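You operate a simulated robot arm through the tools that you are given. There is no shell and no other tool. Be economical: measure what you need, move in short steps, check, and stop when the job is done.

The job below is to be done with a simulated two-armed robot. You get a single attempt, and the scene is never put back.

JOB
Switch the stove on, steam the cups in the pot and heat the steel kettle to 90 C.

The check looks at the end state, three seconds after you hand in, the way a careful person would. Anything else that was tipped, shoved, dropped, spilled or broken makes it a failure.

ROBOT AND FRAMES
Two 6-joint arms with two-finger parallel grippers on one trunk, on a base that drives. Base frame: it is fixed to the floor where the robot stands at the start and does not move with it; the origin is under the middle of the robot, x ahead of it, y to its left, z up. Units: m, degrees, N and s.
The left shoulder is at the start at [0.28, 0.185, 1.055], the right one opposite. With the tool pointing down near the work surface each hand reaches from about 0.56 to 0.94 m from the robot's upright axis, wherever it stands, measured 20 degrees to its own side. Places, roughly: blue cup (6x6x4 cm) [0.6, 0, 0.8]; brown cup (6x6x4 cm) [0.5, -0.1, 0.8]; fill key [0.7, 0, 0.8]; green cup (6x6x4 cm) [0.7, -0.2, 0.9]; power key [0.7, 0, 0.8]; steel kettle (19x14x13 cm) [0.6, -0.3, 0.9]; warm key [0.5, -0.3, 0.8]; white cup (6x6x4 cm) [0.8, -0.1, 0.9]. Payload 1.57 kg a hand.
The tool frame of a hand sits at the grasp point between the pads (the TCP): z along the fingers, y along the line on which they close. The tips reach 0.03 m beyond it. Largest opening 0.08 m; finger width 0.017, thickness 0.012; the body of the gripper, 0.04 by 0.082 m, starts 0.08 m behind the TCP.
Orientation is that of the tool frame in the base frame, as a unit quaternion [x, y, z, w]. With the fingers straight down and closing along the base's y, the tool's x points along the base's -x, its y along +y and its z along -z.

CONTROLS
- The arms move only by the tool jog_arm. It takes "left_motion", "right_motion" or both (then of equal length, played together; a hand with none holds still); each is a list of rows, each a list of 7 numbers: the finger opening in m, from 0 to 0.08, then the shift along the tool's x, y, z in m, then the turn, a rotation vector about the tool's x, y, z in degrees. In form: [[gripper, dx, dy, dz, ax, ay, az], ...]. A call has 1 to 12 rows; each row is the pose to reach, as a shift and turn from the pose commanded when the call began, along the tool's axes at that moment. Rows are played at 5 a second. More than 0.05 m and 8.6 degrees between two rows, or a gripper value outside its range, and nothing of the call is played. A pose out of reach is approached as far as the arm can. The call stops where the force on the tool passes 40 N (or 10 N more than at its start, if that is more) or the arm is blocked; 0.2 s more then pass. The fingers move at their own pace (about 0.153 m/s each) and stop on an object; they squeeze with about 30 N. The grip force told is the motor's: it shows also when the fingers shut on nothing. Time passes only in rows, and 0.2 s behind the last, so rows that repeat a pose let the fingers close. The reply holds the time, the measured pose of the TCP, the force on the tool along the base axes, the opening and the grip force, in the units named above and with some noise, with the torque about the TCP (base axes, N m) and any sound that the robot's microphone picked up.
- Cameras (640 x 400 px; columns grow to the right, rows downward): "scene" is now at [0.226, -0.0339, 1.4871]; the picture's right is [-0.44, -0.90, 0.00], its down [-0.72, 0.35, -0.59] and it looks along [0.53, -0.26, -0.80] (base axes); focal length 282 px, centre (320, 200). "left" rides on the left gripper at [0.072, 0.007, -0.122] in its tool frame; the picture's right is [-0.09, 1.00, 0.00], its down [-0.84, -0.08, -0.54] and it looks along [-0.54, -0.05, 0.84] (tool axes); focal length 238 px, centre (320, 200). "right" rides on the right gripper at [0.072, -0.007, -0.122] in its tool frame; the picture's right is [0.09, 1.00, 0.00], its down [-0.84, 0.08, -0.54] and it looks along [-0.54, 0.05, 0.84] (tool axes); focal length 238 px, centre (320, 200).
- snapshot(camera): a new picture of that camera. The clock stands still meanwhile.
- move_column(by): slides the trunk up (or, below 0, down) by that many m; the arms and the scene camera ride with it, the base frame stays. It gives what a move gives, with no picture.
- roll_base(legs): drives the robot by 1 to 6 legs, each [ahead, turn to the left] in m and degrees, along the robot's own axes; the way and the turn of a leg run together, so that a leg with both is an arc; at most 1.5 m and 180 degrees a leg. The arms and the cameras ride along, it lands a little off, and it stops where it bumps. It gives what a move gives.
- head_to(pan, tilt): turns the head with the scene camera to pan (to the left, within 86 degrees either way) and tilt (down, from -29 to 69), counted from straight ahead of the robot. It gives what a move gives.
- measure_at(camera, pixels): for up to 12 pixels [column, row] of the newest picture of that camera ("zoom" is the newest enlarged one), the place [x, y, z] in the base frame of the surface seen there, good to about 0.002 m. The clock stands still meanwhile.
- inspect(camera, box): a new picture of the part [left, top, right, bottom] of that camera's present view, enlarged. The clock stands still meanwhile.
- close_job(): hands the job in; it is judged then, once.

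Keep the steps short. Do not move on a guess: measure, check each grasp and each placing, and mend mistakes. In all there are 80 turns and 62 pictures (those below and enlarged ones count). Leave the grippers open and the arms clear of the work at the hand-in unless told otherwise, and finish with a single line.

The tools are called after "Emit:" by a JSON object that holds its "name" and its "arguments". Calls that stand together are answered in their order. jog_arm: Moves the arms, as the interface text tells. Its arguments: {"type":"object","properties":{"left_motion":{"type":"array","items":{"type":"array","items":{"type":"number"}}},"right_motion":{"type":"array","items":{"type":"array","items":{"type":"number"}}}},"required":[]} The other tools are called the same way: move_column (by) slides the trunk up or down; roll_base (legs) drives the base; head_to (pan, tilt) turns the head that bears the scene camera; snapshot (camera) takes a picture; measure_at (camera, pixels) gives the place of the surface under pixels of a picture; inspect (camera, box) takes an enlarged picture of a part of a camera's view; close_job () hands the job in.

At the start:

```text
time: 0.0
left_position: [0.5489, 0.071, 1.113]
left_tcp_rot: [-0.001, 1.0, 0.0, 0.0]
left_force: [0.1, -0.2, -0.9]
left_torque: [-0.03, 0.0, 0.0]
left_opening: 0.0801
left_grasp_force: 0.0
right_position: [0.4983, -0.3505, 1.1304]
right_tcp_rot: [0.0, 1.0, 0.0, -0.001]
right_force: [0.9, -0.4, -0.4]
right_torque: [0.02, -0.01, -0.01]
right_opening: 0.08
right_grasp_force: 0.1
trunk travel left (down, up): [-0.75, 0.24]
robot x, y, heading: [0.0021, 0.0026, 0.1]
head pan, tilt: [-26.1, 53.5]
```

scene: 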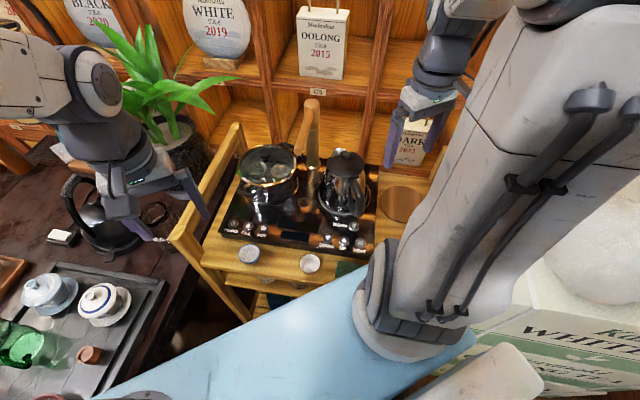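
right: 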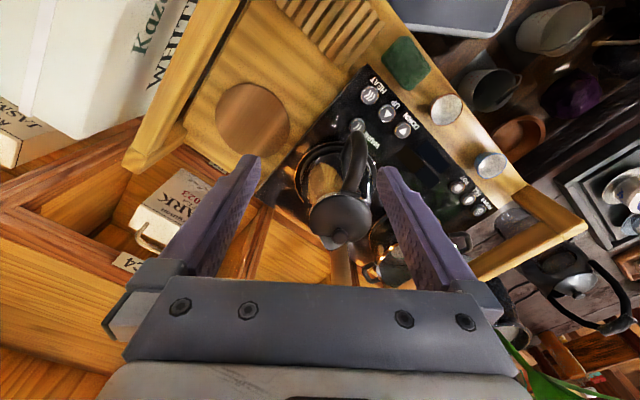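
left: 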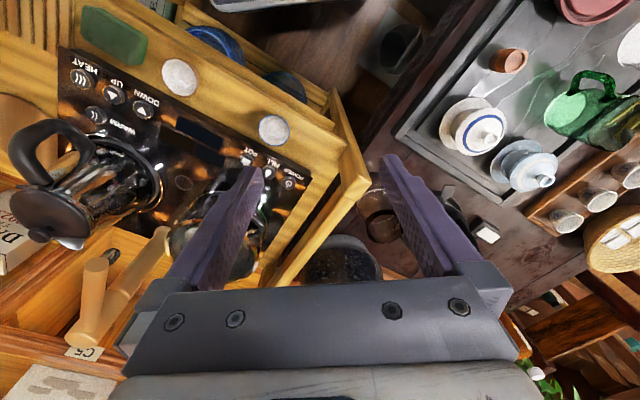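

I'll start with enlarged views of the stove and its key panel.

Emit:
{"name": "inspect", "arguments": {"camera": "scene", "box": [210, 130, 390, 280]}}

Emit:
{"name": "inspect", "arguments": {"camera": "left", "box": [40, 40, 340, 240]}}

Emit:
{"name": "inspect", "arguments": {"camera": "right", "box": [300, 50, 560, 290]}}

```text
2.67 times, centred on (300, 205) of scene
```

zoom: 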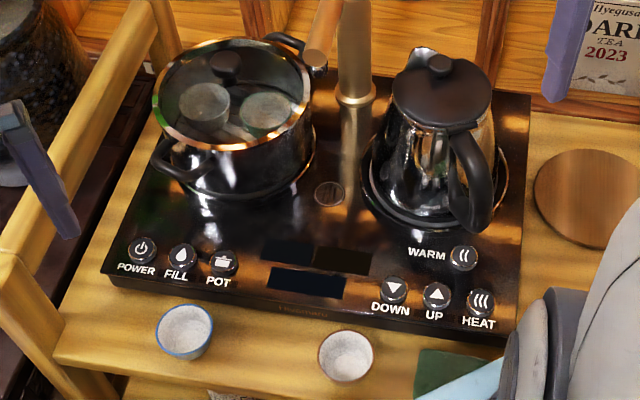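

```text
2.00 times, centred on (190, 140) of left
```

zoom: 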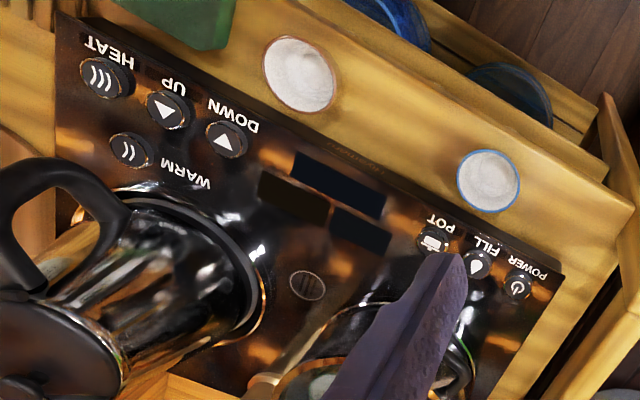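

```text
1.67 times, centred on (430, 170) of right
```

zoom: 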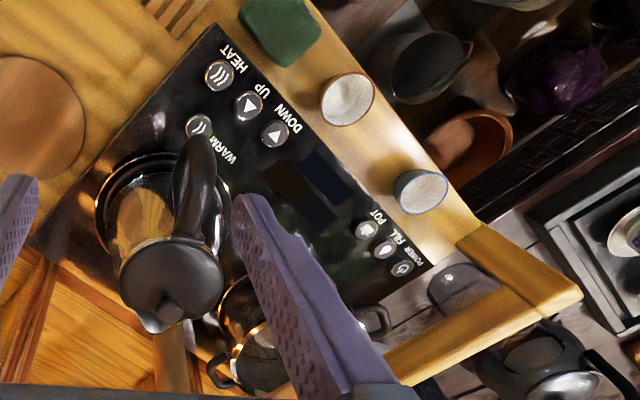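

Green and white cups sit under the lid in the pot; the keys are POWER, FILL, POT, WARM, DOWN, UP, HEAT. I'll take a closer scene view and measure the keys.

Emit:
{"name": "inspect", "arguments": {"camera": "scene", "box": [230, 180, 370, 270]}}

```text
4.44 times, centred on (300, 225) of scene
```

zoom: 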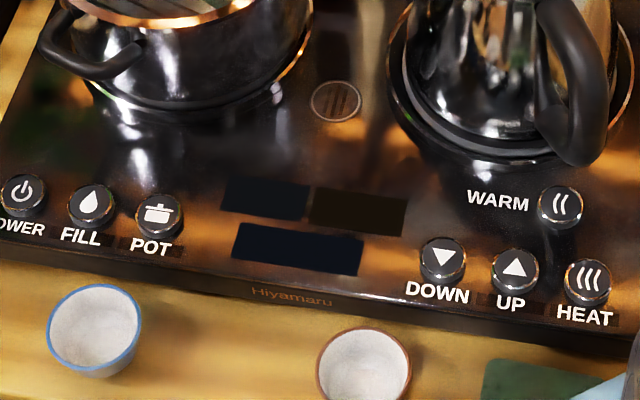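

Measure key centres: POWER (22,190), FILL (92,202), POT (158,213), DOWN (442,256), UP (515,268), HEAT (587,280), WARM (560,205), panel nearby, cup rims, kettle handle and pot handle.

Emit:
{"name": "measure_at", "arguments": {"camera": "zoom", "pixels": [[22, 190], [92, 202], [158, 213], [442, 256], [515, 268], [587, 280], [560, 205], [190, 240], [95, 290], [363, 335], [578, 150], [60, 65]]}}

Emit:
{"name": "measure_at", "arguments": {"camera": "scene", "pixels": [[268, 152], [345, 158], [312, 105], [360, 175], [310, 190], [250, 245], [240, 130], [180, 240], [350, 185]]}}

```text
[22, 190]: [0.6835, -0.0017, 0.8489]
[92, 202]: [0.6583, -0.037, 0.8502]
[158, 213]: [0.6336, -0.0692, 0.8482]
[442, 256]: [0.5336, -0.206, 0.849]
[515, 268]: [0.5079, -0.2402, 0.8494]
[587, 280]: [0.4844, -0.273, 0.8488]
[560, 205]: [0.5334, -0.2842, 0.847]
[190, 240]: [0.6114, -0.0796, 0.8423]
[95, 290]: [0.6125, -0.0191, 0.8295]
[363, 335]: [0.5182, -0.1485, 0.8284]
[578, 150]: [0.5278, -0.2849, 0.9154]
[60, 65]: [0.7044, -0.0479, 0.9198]
```

```text
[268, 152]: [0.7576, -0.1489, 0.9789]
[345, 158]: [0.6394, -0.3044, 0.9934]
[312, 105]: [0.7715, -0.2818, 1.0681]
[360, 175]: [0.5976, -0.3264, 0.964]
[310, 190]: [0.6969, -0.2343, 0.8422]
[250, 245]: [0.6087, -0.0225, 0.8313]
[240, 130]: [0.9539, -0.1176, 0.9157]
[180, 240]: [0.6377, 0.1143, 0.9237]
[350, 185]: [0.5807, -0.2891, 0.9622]
```

Keys are ~0.042 m apart, tops at z≈0.849. I'll move the left hand, fingers shut, over POWER (0.6835, -0.0017), with tips at about 0.89, and check there.

Emit:
{"name": "jog_arm", "arguments": {"left_motion": [[0, -0.034, -0.018, 0, 0, 0, 0], [0, -0.068, -0.036, 0, 0, 0, 0], [0, -0.102, -0.054, 0, 0, 0, 0], [0, -0.1346, -0.0727, 0, 0, 0, 0], [0, -0.1346, -0.0727, 0.045, 0, 0, 0], [0, -0.1346, -0.0727, 0.09, 0, 0, 0], [0, -0.1346, -0.0727, 0.135, 0, 0, 0], [0, -0.1346, -0.0727, 0.18, 0, 0, 0], [0, -0.1346, -0.0727, 0.193, 0, 0, 0], [0, -0.1346, -0.0727, 0.193, 0, 0, 0]]}}

Emit:
{"name": "snapshot", "arguments": {"camera": "scene"}}

Emit:
{"name": "snapshot", "arguments": {"camera": "left"}}

```text
time: 2.2
left_position: [0.6825, -0.0026, 0.9196]
left_tcp_rot: [0.0, 1.0, 0.001, 0.0]
left_force: [0.1, -0.2, 0.4]
left_torque: [0.01, 0.01, 0.01]
left_opening: 0.0
left_grasp_force: 20.8
right_position: [0.4985, -0.3506, 1.1315]
right_tcp_rot: [0.0, 1.0, 0.0, 0.0]
right_force: [-0.5, -0.5, -0.4]
right_torque: [0.01, 0.01, 0.0]
right_opening: 0.08
right_grasp_force: 0.1
trunk travel left (down, up): [-0.75, 0.24]
robot x, y, heading: [-0.0025, 0.0019, 0.1]
head pan, tilt: [-26.1, 53.5]
```

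```text
54 pictures are left
```

scene: 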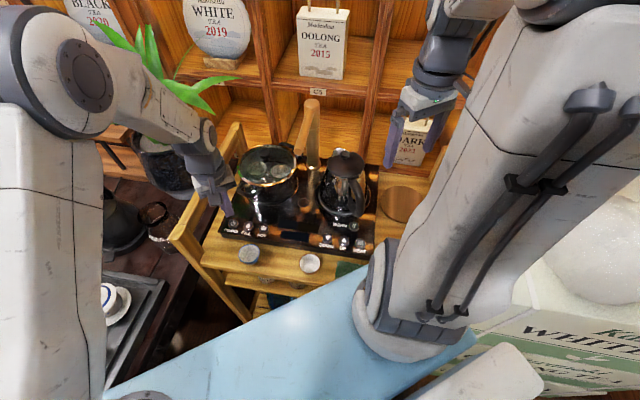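

```text
53 pictures are left
```

left: 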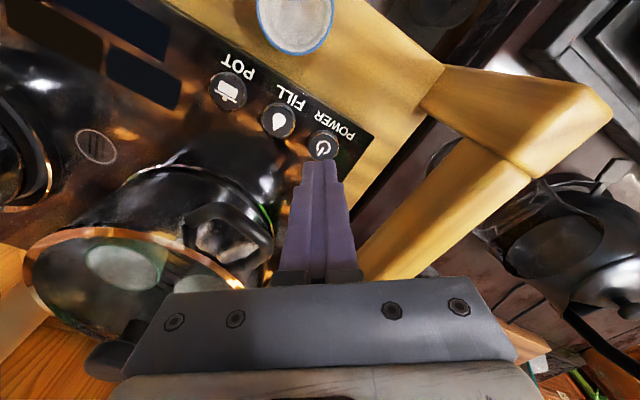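

Aligned over POWER. I'll check how high the rail is under the gripper body ((450,195), (390,265)) and the POWER key position from here.

Emit:
{"name": "measure_at", "arguments": {"camera": "left", "pixels": [[450, 195], [390, 265], [560, 100], [324, 145], [278, 119], [228, 90], [115, 245]]}}

```text
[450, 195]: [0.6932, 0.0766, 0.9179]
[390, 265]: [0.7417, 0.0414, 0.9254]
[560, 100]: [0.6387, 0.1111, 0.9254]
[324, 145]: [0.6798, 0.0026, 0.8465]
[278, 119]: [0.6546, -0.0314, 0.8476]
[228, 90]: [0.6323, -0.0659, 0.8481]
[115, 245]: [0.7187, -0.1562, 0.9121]
```

Rail top is 0.925, below the gripper body. Press POWER: down to just below contact, then hold and look at force and sound.

Emit:
{"name": "jog_arm", "arguments": {"left_motion": [[0, 0, 0.0025, 0.02, 0, 0, 0], [0, 0, 0.0025, 0.036, 0, 0, 0], [0, 0, 0.0025, 0.04, 0, 0, 0], [0, 0, 0.0025, 0.043, 0, 0, 0], [0, 0, 0.0025, 0.045, 0, 0, 0]]}}

```text
time: 3.4
left_position: [0.6818, 0.0007, 0.8765]
left_tcp_rot: [0.0, 1.0, 0.0, -0.001]
left_force: [-2.6, 0.9, 5.5]
left_torque: [0.04, 0.0, 0.0]
left_opening: 0.0
left_grasp_force: 21.2
right_position: [0.4965, -0.3507, 1.1324]
right_tcp_rot: [0.001, 1.0, 0.001, 0.0]
right_force: [0.3, 0.4, 0.0]
right_torque: [0.02, 0.02, 0.0]
right_opening: 0.08
right_grasp_force: 0.2
trunk travel left (down, up): [-0.75, 0.24]
robot x, y, heading: [-0.0002, 0.0027, 0.0]
head pan, tilt: [-26.1, 53.5]
heard: click
```

Click heard at 5.5 N. Back up and look at the displays.

Emit:
{"name": "jog_arm", "arguments": {"left_motion": [[0, 0, 0, -0.01, 0, 0, 0], [0, 0, 0, -0.03, 0, 0, 0]]}}

Emit:
{"name": "inspect", "arguments": {"camera": "scene", "box": [220, 130, 380, 270]}}

Emit:
{"name": "snapshot", "arguments": {"camera": "left"}}

```text
time: 4.0
left_position: [0.6824, 0.0009, 0.905]
left_tcp_rot: [0.0, 1.0, -0.001, -0.001]
left_force: [-0.7, -0.1, 0.2]
left_torque: [-0.03, -0.03, 0.01]
left_opening: 0.0001
left_grasp_force: 21.8
right_position: [0.4982, -0.351, 1.1318]
right_tcp_rot: [0.0, 1.0, 0.0, 0.0]
right_force: [0.7, 0.8, 0.5]
right_torque: [-0.04, 0.0, 0.02]
right_opening: 0.0801
right_grasp_force: 0.1
trunk travel left (down, up): [-0.75, 0.24]
robot x, y, heading: [0.0023, -0.0012, 0.2]
head pan, tilt: [-26.1, 53.5]
```

```text
2.86 times, centred on (300, 200) of scene
```

zoom: 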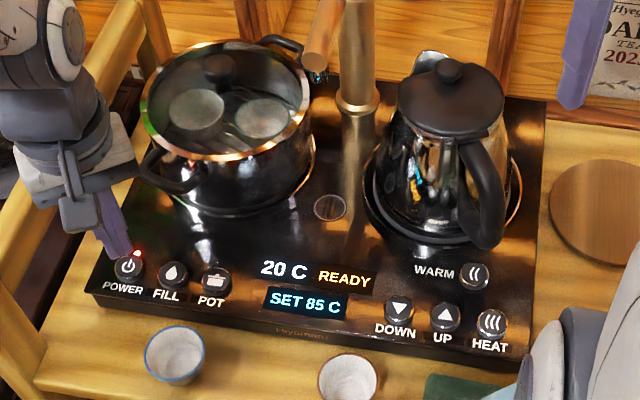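

```text
51 pictures are left
```

left: 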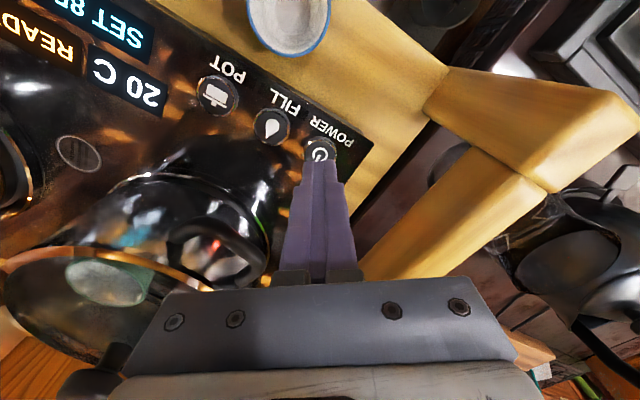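

Stove is on (red LED, 20 C, READY, SET 85). Now POT with the left hand: shift by (-0.05, -0.068), then press.

Emit:
{"name": "jog_arm", "arguments": {"left_motion": [[0, 0.025, -0.034, 0, 0, 0, 0], [0, 0.049, -0.068, 0, 0, 0, 0], [0, 0.049, -0.068, 0, 0, 0, 0], [0, 0.049, -0.068, 0.02, 0, 0, 0], [0, 0.049, -0.068, 0.025, 0, 0, 0], [0, 0.049, -0.068, 0.028, 0, 0, 0], [0, 0.049, -0.068, 0.03, 0, 0, 0]]}}

```text
time: 5.6
left_position: [0.633, -0.0678, 0.8757]
left_tcp_rot: [0.0, 1.0, 0.0, 0.0]
left_force: [0.0, 0.8, 4.5]
left_torque: [0.06, 0.04, 0.01]
left_opening: 0.0
left_grasp_force: 20.8
right_position: [0.4978, -0.3501, 1.1324]
right_tcp_rot: [0.0, 1.0, 0.0, 0.0]
right_force: [1.0, -0.4, 0.3]
right_torque: [0.02, 0.02, 0.0]
right_opening: 0.0801
right_grasp_force: 0.1
trunk travel left (down, up): [-0.75, 0.24]
robot x, y, heading: [0.0018, 0.0013, -0.3]
head pan, tilt: [-26.1, 53.5]
heard: click
```

Click heard. I'll lift straight up and check the panel.

Emit:
{"name": "jog_arm", "arguments": {"left_motion": [[0, 0, 0, -0.01, 0, 0, 0], [0, 0, 0, -0.05, 0, 0, 0], [0, 0, 0, -0.1, 0, 0, 0], [0, 0, 0, -0.15, 0, 0, 0]]}}

Emit:
{"name": "inspect", "arguments": {"camera": "scene", "box": [220, 130, 380, 270]}}

Emit:
{"name": "snapshot", "arguments": {"camera": "left"}}

```text
time: 6.6
left_position: [0.6313, -0.0664, 1.0239]
left_tcp_rot: [-0.001, 1.0, -0.001, 0.0]
left_force: [0.1, 0.2, 0.0]
left_torque: [-0.02, 0.0, 0.01]
left_opening: 0.0
left_grasp_force: 21.4
right_position: [0.4983, -0.3494, 1.1308]
right_tcp_rot: [0.0, 1.0, 0.0, 0.0]
right_force: [0.5, 0.9, -0.6]
right_torque: [0.02, 0.02, 0.0]
right_opening: 0.0799
right_grasp_force: 0.1
trunk travel left (down, up): [-0.75, 0.24]
robot x, y, heading: [-0.0039, 0.0012, 0.0]
head pan, tilt: [-26.1, 53.5]
```

```text
2.86 times, centred on (300, 200) of scene
```

zoom: 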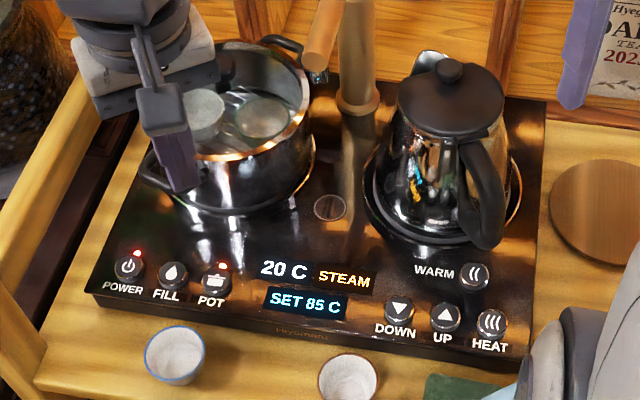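

```text
49 pictures are left
```

left: 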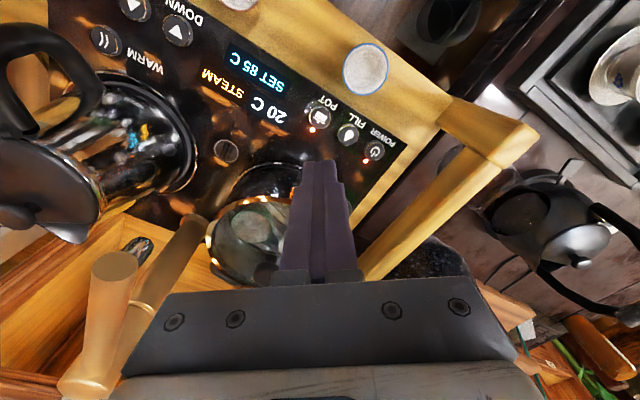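

STEAM is lit with the POT LED on. Now I retract the left hand and bring the right one, fingers shut, above UP (0.507, -0.239), stopping high at first.

Emit:
{"name": "jog_arm", "arguments": {"left_motion": [[0, 0.02, 0.04, -0.02, 0, 0, 0], [0, 0.04, 0.08, -0.04, 0, 0, 0], [0, 0.06, 0.12, -0.06, 0, 0, 0], [0, 0.08, 0.14, -0.09, 0, 0, 0], [0, 0.08, 0.14, -0.09, 0, 0, 0], [0, 0.08, 0.14, -0.09, 0, 0, 0], [0.04, 0.08, 0.14, -0.09, 0, 0, 0], [0.08, 0.08, 0.14, -0.09, 0, 0, 0]], "right_motion": [[0, 0, 0, 0, 0, 0, 0], [0, -0.003, 0.037, 0, 0, 0, 0], [0, -0.006, 0.074, 0, 0, 0, 0], [0, -0.009, 0.111, 0, 0, 0, 0], [0, -0.009, 0.111, 0.045, 0, 0, 0], [0, -0.009, 0.111, 0.09, 0, 0, 0], [0, -0.009, 0.111, 0.13, 0, 0, 0], [0, -0.009, 0.111, 0.13, 0, 0, 0]]}}

Emit:
{"name": "snapshot", "arguments": {"camera": "right"}}

Emit:
{"name": "snapshot", "arguments": {"camera": "scene"}}

```text
time: 8.4
left_position: [0.553, 0.0705, 1.1141]
left_tcp_rot: [-0.001, 1.0, -0.001, 0.001]
left_force: [-0.4, 0.2, 0.0]
left_torque: [0.01, 0.01, 0.02]
left_opening: 0.0801
left_grasp_force: 0.0
right_position: [0.5112, -0.2405, 1.0005]
right_tcp_rot: [0.0, 1.0, -0.001, -0.001]
right_force: [0.6, -0.7, 0.3]
right_torque: [0.03, -0.04, 0.0]
right_opening: 0.0
right_grasp_force: 21.0
trunk travel left (down, up): [-0.75, 0.24]
robot x, y, heading: [0.003, 0.0032, -0.0]
head pan, tilt: [-26.1, 53.5]
```

```text
48 pictures are left
```

right: 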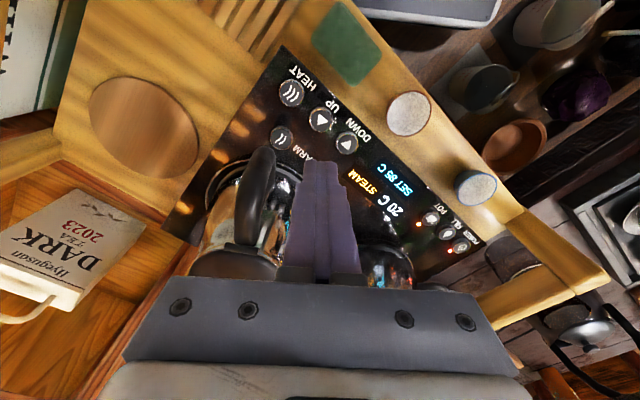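

```text
47 pictures are left
```

scene: 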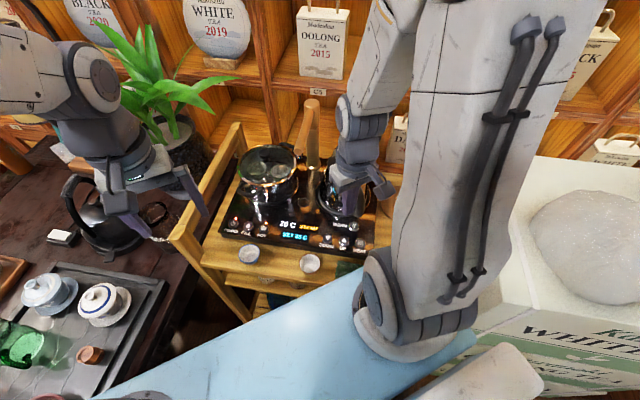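

Measure UP (321,119), HEAT (291,92), DOWN (347,143), WARM (281,137), and the kettle handle points.

Emit:
{"name": "measure_at", "arguments": {"camera": "right", "pixels": [[321, 119], [291, 92], [347, 143], [281, 137], [264, 155], [268, 190], [255, 235], [235, 265]]}}

```text
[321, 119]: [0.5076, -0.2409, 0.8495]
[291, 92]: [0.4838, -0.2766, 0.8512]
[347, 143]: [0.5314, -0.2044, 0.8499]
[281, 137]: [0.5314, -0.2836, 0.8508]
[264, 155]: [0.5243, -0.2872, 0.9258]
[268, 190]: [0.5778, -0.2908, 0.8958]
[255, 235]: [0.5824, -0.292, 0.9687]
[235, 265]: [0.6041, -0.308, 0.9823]
```

UP agrees at (0.5076, -0.2409, 0.8495), and the handle stays clear. Press UP once, then lift to see the step size.

Emit:
{"name": "jog_arm", "arguments": {"right_motion": [[0, 0.001, -0.001, 0.04, 0, 0, 0], [0, 0.001, -0.001, 0.08, 0, 0, 0], [0, 0.001, -0.001, 0.105, 0, 0, 0], [0, 0.001, -0.001, 0.115, 0, 0, 0], [0, 0.001, -0.001, 0.12, 0, 0, 0], [0, 0.001, -0.001, 0.123, 0, 0, 0], [0, 0.001, -0.001, 0.125, 0, 0, 0]]}}

```text
time: 10.0
left_position: [0.5509, 0.0718, 1.1142]
left_tcp_rot: [0.0, 1.0, 0.0, 0.0]
left_force: [-0.5, -0.1, 0.1]
left_torque: [0.01, 0.02, 0.0]
left_opening: 0.0797
left_grasp_force: 0.1
right_position: [0.5153, -0.2434, 0.8748]
right_tcp_rot: [-0.001, 1.0, 0.0, 0.0]
right_force: [2.2, -2.8, 4.9]
right_torque: [-0.02, -0.05, 0.0]
right_opening: 0.0
right_grasp_force: 21.4
right hand out of reach, approached as far as the arm can: row 1, 2, 3, 4, 5, 6, 7
trunk travel left (down, up): [-0.75, 0.24]
robot x, y, heading: [0.0023, 0.0019, 0.2]
head pan, tilt: [-26.1, 53.5]
heard: click
```

Clicked, but the hand is at its near reach limit (x 0.515). Lift and read the display.

Emit:
{"name": "jog_arm", "arguments": {"right_motion": [[0, 0, 0, -0.01, 0, 0, 0], [0, 0, 0, -0.03, 0, 0, 0]]}}

Emit:
{"name": "inspect", "arguments": {"camera": "scene", "box": [220, 150, 380, 270]}}

```text
time: 10.6
left_position: [0.5531, 0.0707, 1.114]
left_tcp_rot: [0.001, 1.0, 0.0, 0.001]
left_force: [0.1, -0.4, -0.4]
left_torque: [-0.03, -0.02, 0.0]
left_opening: 0.0799
left_grasp_force: 0.1
right_position: [0.5189, -0.2444, 0.9061]
right_tcp_rot: [0.0, 1.0, 0.002, -0.002]
right_force: [0.3, 0.0, -0.8]
right_torque: [-0.03, 0.02, 0.01]
right_opening: 0.0
right_grasp_force: 21.8
right hand out of reach, approached as far as the arm can: row 2
trunk travel left (down, up): [-0.75, 0.24]
robot x, y, heading: [0.005, -0.0012, 0.1]
head pan, tilt: [-26.1, 53.5]
```

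```text
3.33 times, centred on (300, 210) of scene
```

zoom: 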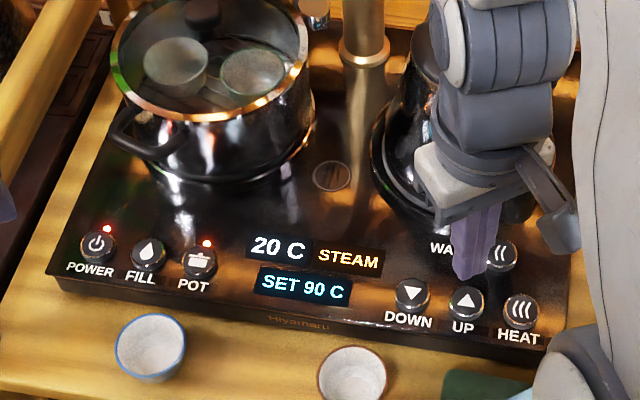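

SET 90 C after one press. HEAT is nearer the robot, so I raise the right hand clear, then back the base a little (0.07 m).

Emit:
{"name": "jog_arm", "arguments": {"right_motion": [[0, 0, 0, -0.045, 0, 0, 0], [0, 0, 0, -0.09, 0, 0, 0], [0, 0, 0, -0.135, 0, 0, 0], [0, 0, 0, -0.18, 0, 0, 0], [0, 0, 0, -0.2, 0, 0, 0]]}}

Emit:
{"name": "roll_base", "arguments": {"legs": [[-0.07, 0]]}}

Emit:
{"name": "snapshot", "arguments": {"camera": "right"}}

```text
time: 11.8
left_position: [0.5527, 0.0702, 1.1142]
left_tcp_rot: [0.0, 1.0, 0.0, -0.001]
left_force: [0.7, 0.4, -0.4]
left_torque: [-0.01, 0.0, 0.01]
left_opening: 0.08
left_grasp_force: 0.1
right_position: [0.5188, -0.2447, 1.1072]
right_tcp_rot: [0.0, 1.0, 0.0, 0.0]
right_force: [0.0, 0.5, -0.2]
right_torque: [0.03, 0.01, 0.03]
right_opening: 0.0
right_grasp_force: 21.7
trunk travel left (down, up): [-0.75, 0.24]
robot x, y, heading: [-0.0011, 0.0015, 0.4]
head pan, tilt: [-26.1, 53.5]
```

```text
time: 12.8
left_position: [0.4817, 0.0716, 1.1134]
left_tcp_rot: [0.0, 1.0, 0.0, 0.0]
left_force: [0.0, -0.3, -0.6]
left_torque: [-0.03, 0.04, -0.03]
left_opening: 0.08
left_grasp_force: 0.0
right_position: [0.4488, -0.2451, 1.1064]
right_tcp_rot: [0.0, 1.0, 0.0, 0.0]
right_force: [0.6, -0.6, -0.2]
right_torque: [-0.04, 0.0, 0.01]
right_opening: 0.0001
right_grasp_force: 21.3
trunk travel left (down, up): [-0.75, 0.24]
robot x, y, heading: [-0.0724, 0.0025, -0.1]
head pan, tilt: [-26.1, 53.5]
```

```text
45 pictures are left
```

right: 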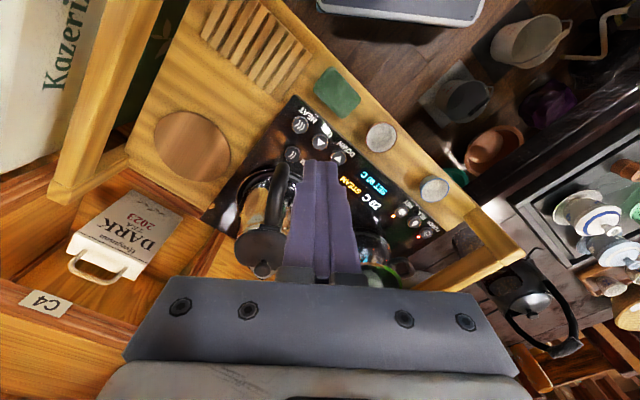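

Base is back 0.07. Move the right hand over HEAT (0.484, -0.275), tips ~0.03 above it.

Emit:
{"name": "jog_arm", "arguments": {"right_motion": [[0, -0.0355, -0.0302, 0, 0, 0, 0], [0, -0.0355, -0.0302, 0.045, 0, 0, 0], [0, -0.0355, -0.0302, 0.09, 0, 0, 0], [0, -0.0355, -0.0302, 0.135, 0, 0, 0], [0, -0.0355, -0.0302, 0.18, 0, 0, 0], [0, -0.0355, -0.0302, 0.2, 0, 0, 0], [0, -0.0355, -0.0302, 0.2, 0, 0, 0]]}}

Emit:
{"name": "snapshot", "arguments": {"camera": "right"}}

```text
time: 14.4
left_position: [0.4823, 0.0709, 1.1142]
left_tcp_rot: [0.001, 1.0, 0.0, 0.0]
left_force: [0.3, 0.9, -0.5]
left_torque: [-0.01, -0.01, 0.0]
left_opening: 0.08
left_grasp_force: 0.1
right_position: [0.4846, -0.2761, 0.9041]
right_tcp_rot: [0.0, 1.0, 0.0, -0.001]
right_force: [0.0, -0.1, 0.0]
right_torque: [0.04, 0.01, 0.02]
right_opening: 0.0
right_grasp_force: 21.3
trunk travel left (down, up): [-0.75, 0.24]
robot x, y, heading: [-0.0716, 0.0023, -0.2]
head pan, tilt: [-26.1, 53.5]
```

```text
44 pictures are left
```

right: 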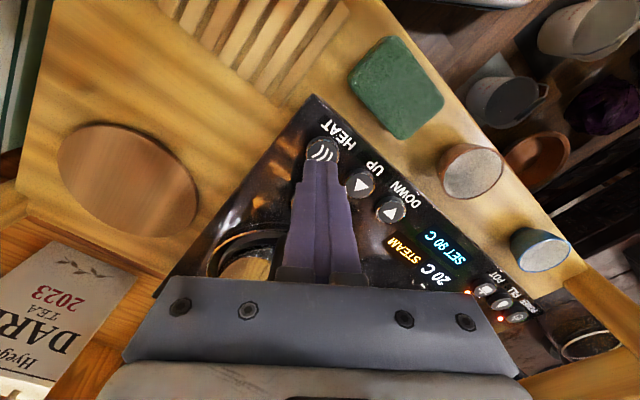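

Aligned over HEAT, and the display still shows SET 90. Press.

Emit:
{"name": "jog_arm", "arguments": {"right_motion": [[0, 0, 0, 0.02, 0, 0, 0], [0, 0, 0, 0.024, 0, 0, 0], [0, 0, 0, 0.027, 0, 0, 0], [0, 0, 0, 0.029, 0, 0, 0]]}}

```text
time: 15.4
left_position: [0.4817, 0.0704, 1.1151]
left_tcp_rot: [0.001, 1.0, -0.001, 0.001]
left_force: [0.2, -0.9, -0.8]
left_torque: [0.0, 0.0, -0.04]
left_opening: 0.0802
left_grasp_force: 0.1
right_position: [0.4837, -0.2751, 0.8766]
right_tcp_rot: [0.0, 1.0, 0.0, 0.0]
right_force: [-0.8, 0.1, 2.6]
right_torque: [0.03, 0.03, -0.01]
right_opening: 0.0
right_grasp_force: 21.7
trunk travel left (down, up): [-0.75, 0.24]
robot x, y, heading: [-0.0728, -0.0003, 0.1]
head pan, tilt: [-26.1, 53.5]
heard: click
```

Click. Lift, move back clear, and read the display.

Emit:
{"name": "jog_arm", "arguments": {"right_motion": [[0, 0, 0, -0.01, 0, 0, 0], [0, 0, 0, -0.05, 0, 0, 0], [0, 0, 0, -0.1, 0, 0, 0], [0, 0, 0, -0.15, 0, 0, 0], [0, 0, 0, -0.2, 0, 0, 0], [0, 0.02, -0.04, -0.24, 0, 0, 0], [0.04, 0.03, -0.08, -0.25, 0, 0, 0], [0.08, 0.03, -0.08, -0.25, 0, 0, 0]]}}

Emit:
{"name": "snapshot", "arguments": {"camera": "scene"}}

Emit:
{"name": "inspect", "arguments": {"camera": "scene", "box": [220, 110, 400, 250]}}

```text
refused: row 6 steps farther than a row can; nothing moved
```

```text
43 pictures are left
```

scene: 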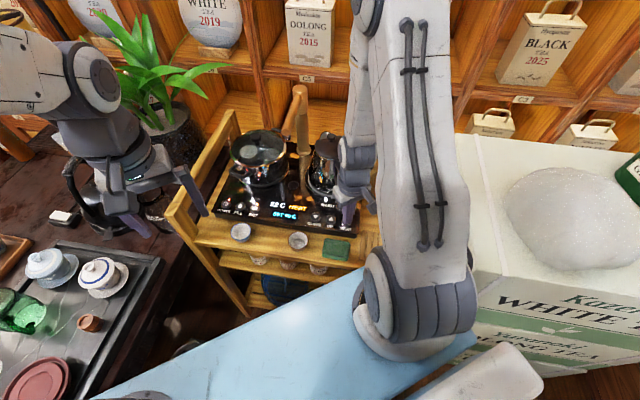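

```text
2.86 times, centred on (310, 180) of scene
```

zoom: 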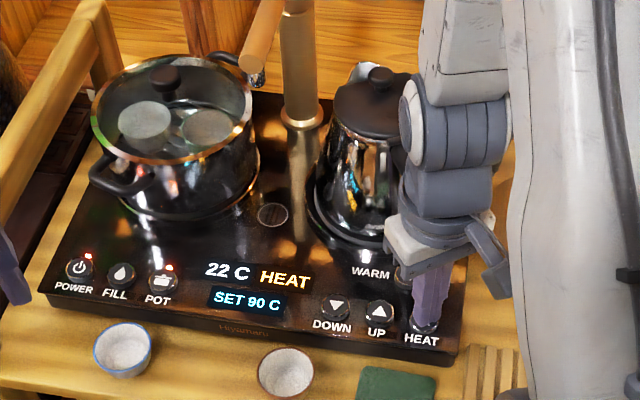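

The one row step was too long and nothing moved; the display shows HEAT, 22 C, SET 90. Retract with shorter steps.

Emit:
{"name": "jog_arm", "arguments": {"right_motion": [[0, 0, 0, -0.01, 0, 0, 0], [0, 0, 0, -0.05, 0, 0, 0], [0, 0, 0, -0.095, 0, 0, 0], [0, 0, 0, -0.14, 0, 0, 0], [0, 0, 0, -0.185, 0, 0, 0], [0, 0, 0, -0.23, 0, 0, 0], [0.04, 0.02, -0.03, -0.25, 0, 0, 0], [0.08, 0.03, -0.06, -0.25, 0, 0, 0], [0.08, 0.03, -0.08, -0.25, 0, 0, 0], [0.08, 0.03, -0.08, -0.25, 0, 0, 0]]}}

Emit:
{"name": "inspect", "arguments": {"camera": "scene", "box": [200, 110, 380, 250]}}

Emit:
{"name": "snapshot", "arguments": {"camera": "left"}}

```text
time: 17.6
left_position: [0.4812, 0.0702, 1.1139]
left_tcp_rot: [0.001, 1.0, 0.0, 0.001]
left_force: [0.1, -0.6, -0.2]
left_torque: [-0.03, 0.02, 0.02]
left_opening: 0.0803
left_grasp_force: 0.1
right_position: [0.4535, -0.3551, 1.1264]
right_tcp_rot: [0.0, 1.0, 0.0, 0.0]
right_force: [0.0, 0.6, 0.6]
right_torque: [0.02, 0.03, 0.0]
right_opening: 0.0799
right_grasp_force: 0.1
trunk travel left (down, up): [-0.75, 0.24]
robot x, y, heading: [-0.0686, 0.0013, 0.1]
head pan, tilt: [-26.1, 53.5]
```

```text
2.86 times, centred on (290, 180) of scene
```

zoom: 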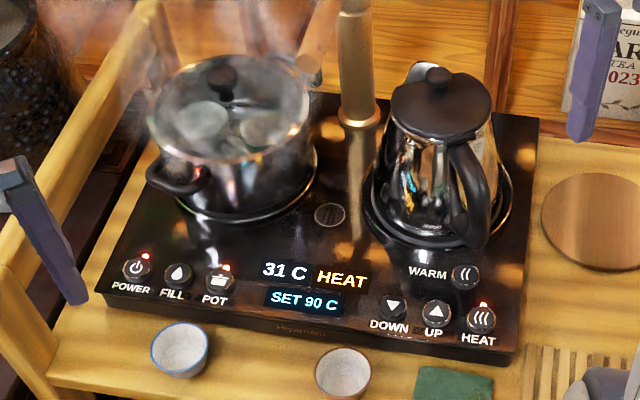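

```text
40 pictures are left
```

left: 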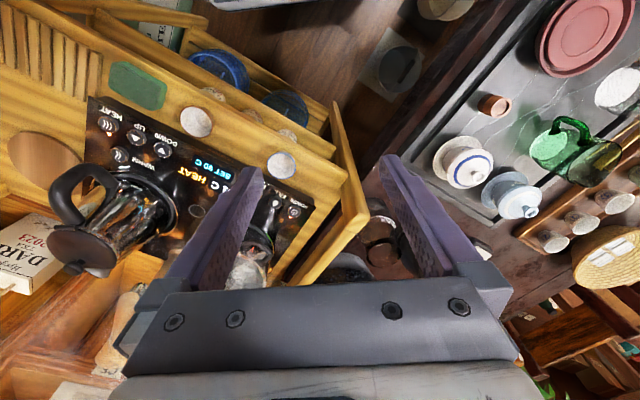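

The pot is steaming and the kettle reads 31 C and climbing. I'll hold still until it reaches 90 C.

Emit:
{"name": "jog_arm", "arguments": {"right_motion": [[0.08, 0, 0, 0, 0, 0, 0], [0.08, 0, 0, 0, 0, 0, 0], [0.08, 0, 0, 0, 0, 0, 0], [0.08, 0, 0, 0, 0, 0, 0], [0.08, 0, 0, 0, 0, 0, 0], [0.08, 0, 0, 0, 0, 0, 0], [0.08, 0, 0, 0, 0, 0, 0], [0.08, 0, 0, 0, 0, 0, 0], [0.08, 0, 0, 0, 0, 0, 0], [0.08, 0, 0, 0, 0, 0, 0], [0.08, 0, 0, 0, 0, 0, 0], [0.08, 0, 0, 0, 0, 0, 0]]}}

Emit:
{"name": "jog_arm", "arguments": {"right_motion": [[0.08, 0, 0, 0, 0, 0, 0], [0.08, 0, 0, 0, 0, 0, 0], [0.08, 0, 0, 0, 0, 0, 0], [0.08, 0, 0, 0, 0, 0, 0], [0.08, 0, 0, 0, 0, 0, 0], [0.08, 0, 0, 0, 0, 0, 0], [0.08, 0, 0, 0, 0, 0, 0], [0.08, 0, 0, 0, 0, 0, 0], [0.08, 0, 0, 0, 0, 0, 0], [0.08, 0, 0, 0, 0, 0, 0], [0.08, 0, 0, 0, 0, 0, 0], [0.08, 0, 0, 0, 0, 0, 0]]}}

Emit:
{"name": "jog_arm", "arguments": {"right_motion": [[0.08, 0, 0, 0, 0, 0, 0], [0.08, 0, 0, 0, 0, 0, 0], [0.08, 0, 0, 0, 0, 0, 0], [0.08, 0, 0, 0, 0, 0, 0], [0.08, 0, 0, 0, 0, 0, 0], [0.08, 0, 0, 0, 0, 0, 0], [0.08, 0, 0, 0, 0, 0, 0], [0.08, 0, 0, 0, 0, 0, 0], [0.08, 0, 0, 0, 0, 0, 0], [0.08, 0, 0, 0, 0, 0, 0], [0.08, 0, 0, 0, 0, 0, 0], [0.08, 0, 0, 0, 0, 0, 0]]}}

Emit:
{"name": "jog_arm", "arguments": {"right_motion": [[0.08, 0, 0, 0, 0, 0, 0], [0.08, 0, 0, 0, 0, 0, 0], [0.08, 0, 0, 0, 0, 0, 0], [0.08, 0, 0, 0, 0, 0, 0], [0.08, 0, 0, 0, 0, 0, 0], [0.08, 0, 0, 0, 0, 0, 0], [0.08, 0, 0, 0, 0, 0, 0], [0.08, 0, 0, 0, 0, 0, 0], [0.08, 0, 0, 0, 0, 0, 0], [0.08, 0, 0, 0, 0, 0, 0], [0.08, 0, 0, 0, 0, 0, 0], [0.08, 0, 0, 0, 0, 0, 0]]}}

Emit:
{"name": "inspect", "arguments": {"camera": "scene", "box": [200, 110, 380, 250]}}

```text
time: 20.2
left_position: [0.4819, 0.071, 1.1138]
left_tcp_rot: [0.0, 1.0, -0.001, -0.001]
left_force: [0.3, -0.1, 0.5]
left_torque: [0.03, 0.02, 0.02]
left_opening: 0.0799
left_grasp_force: 0.0
right_position: [0.4547, -0.3539, 1.1265]
right_tcp_rot: [0.0, 1.0, 0.001, 0.0]
right_force: [-0.6, 0.4, -0.2]
right_torque: [0.0, 0.01, -0.03]
right_opening: 0.0802
right_grasp_force: 0.0
trunk travel left (down, up): [-0.75, 0.24]
robot x, y, heading: [-0.0731, -0.0011, 0.2]
head pan, tilt: [-26.1, 53.5]
```

```text
time: 22.8
left_position: [0.4808, 0.071, 1.1146]
left_tcp_rot: [0.0, 1.0, 0.0, 0.0]
left_force: [-0.2, 0.3, -0.7]
left_torque: [0.0, -0.03, 0.04]
left_opening: 0.08
left_grasp_force: 0.2
right_position: [0.4545, -0.3554, 1.1255]
right_tcp_rot: [0.0, 1.0, -0.001, 0.0]
right_force: [0.3, 0.5, 0.4]
right_torque: [0.03, 0.01, 0.02]
right_opening: 0.0799
right_grasp_force: 0.1
trunk travel left (down, up): [-0.75, 0.24]
robot x, y, heading: [-0.0711, 0.0013, -0.2]
head pan, tilt: [-26.1, 53.5]
```

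```text
time: 25.4
left_position: [0.4806, 0.0704, 1.1139]
left_tcp_rot: [0.0, 1.0, 0.0, 0.0]
left_force: [-0.7, 1.6, -0.5]
left_torque: [0.02, 0.07, -0.03]
left_opening: 0.0798
left_grasp_force: 0.1
right_position: [0.4547, -0.3555, 1.1256]
right_tcp_rot: [0.0, 1.0, 0.0, 0.0]
right_force: [-0.2, -0.4, 0.1]
right_torque: [0.02, 0.06, 0.0]
right_opening: 0.0802
right_grasp_force: 0.1
trunk travel left (down, up): [-0.75, 0.24]
robot x, y, heading: [-0.0702, -0.0014, 0.0]
head pan, tilt: [-26.1, 53.5]
```

```text
time: 28.0
left_position: [0.4811, 0.0711, 1.1145]
left_tcp_rot: [0.0, 1.0, 0.0, 0.0]
left_force: [-0.3, -1.2, 0.1]
left_torque: [-0.01, 0.02, -0.02]
left_opening: 0.0799
left_grasp_force: 0.1
right_position: [0.4532, -0.3542, 1.1264]
right_tcp_rot: [0.0, 1.0, -0.001, 0.0]
right_force: [0.1, -0.9, -0.5]
right_torque: [0.02, 0.01, -0.01]
right_opening: 0.0802
right_grasp_force: 0.0
trunk travel left (down, up): [-0.75, 0.24]
robot x, y, heading: [-0.0687, -0.0015, 0.2]
head pan, tilt: [-26.1, 53.5]
```

```text
2.86 times, centred on (290, 180) of scene
```

zoom: 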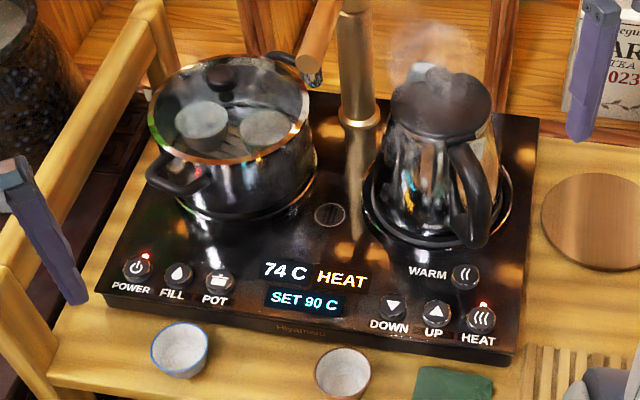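

The kettle is at 74 C. The POT LED has gone out by itself and the steam is gone, so the cycle seems to have ended. I'll wait on to 90 C.

Emit:
{"name": "jog_arm", "arguments": {"right_motion": [[0.08, 0, 0, 0, 0, 0, 0], [0.08, 0, 0, 0, 0, 0, 0], [0.08, 0, 0, 0, 0, 0, 0], [0.08, 0, 0, 0, 0, 0, 0], [0.08, 0, 0, 0, 0, 0, 0], [0.08, 0, 0, 0, 0, 0, 0], [0.08, 0, 0, 0, 0, 0, 0], [0.08, 0, 0, 0, 0, 0, 0], [0.08, 0, 0, 0, 0, 0, 0], [0.08, 0, 0, 0, 0, 0, 0]]}}

Emit:
{"name": "jog_arm", "arguments": {"right_motion": [[0.08, 0, 0, 0, 0, 0, 0], [0.08, 0, 0, 0, 0, 0, 0], [0.08, 0, 0, 0, 0, 0, 0], [0.08, 0, 0, 0, 0, 0, 0], [0.08, 0, 0, 0, 0, 0, 0], [0.08, 0, 0, 0, 0, 0, 0], [0.08, 0, 0, 0, 0, 0, 0], [0.08, 0, 0, 0, 0, 0, 0], [0.08, 0, 0, 0, 0, 0, 0], [0.08, 0, 0, 0, 0, 0, 0]]}}

Emit:
{"name": "inspect", "arguments": {"camera": "scene", "box": [200, 110, 380, 250]}}

```text
time: 30.2
left_position: [0.4811, 0.0706, 1.1141]
left_tcp_rot: [0.001, 1.0, 0.0, 0.0]
left_force: [-0.2, -0.8, -1.1]
left_torque: [0.02, 0.02, 0.0]
left_opening: 0.0801
left_grasp_force: 0.1
right_position: [0.4539, -0.355, 1.125]
right_tcp_rot: [0.0, 1.0, 0.0, 0.0]
right_force: [0.6, -0.1, 0.4]
right_torque: [0.02, -0.01, 0.0]
right_opening: 0.08
right_grasp_force: 0.1
trunk travel left (down, up): [-0.75, 0.24]
robot x, y, heading: [-0.0726, 0.0005, -0.1]
head pan, tilt: [-26.1, 53.5]
```

```text
time: 32.4
left_position: [0.4813, 0.0719, 1.115]
left_tcp_rot: [0.0, 1.0, 0.0, 0.0]
left_force: [-0.9, 0.4, -0.4]
left_torque: [0.03, 0.01, 0.0]
left_opening: 0.0802
left_grasp_force: 0.0
right_position: [0.4539, -0.3551, 1.126]
right_tcp_rot: [0.0, 1.0, 0.0, -0.001]
right_force: [-1.4, -1.0, -0.1]
right_torque: [0.01, -0.02, -0.01]
right_opening: 0.0799
right_grasp_force: 0.1
trunk travel left (down, up): [-0.75, 0.24]
robot x, y, heading: [-0.0746, -0.0014, 0.2]
head pan, tilt: [-26.1, 53.5]
```

```text
2.86 times, centred on (290, 180) of scene
```

zoom: 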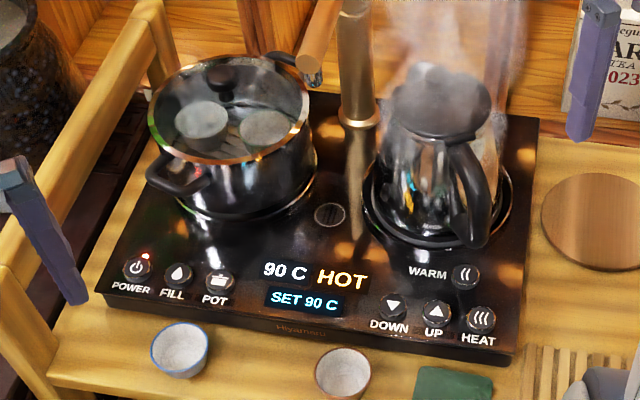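

Display reads 90 C, HOT, SET 90, and power is on. The steam cycle ran and ended on its own, the cups and kettle are where they were, and both grippers are open and clear. Handing in.

Emit:
{"name": "close_job", "arguments": {}}

```text
The job is handed in.
```

The stove is on, the two cups in the pot were steamed until the cycle ended by itself, the steel kettle reads 90 C (HOT), and I have handed the job in.
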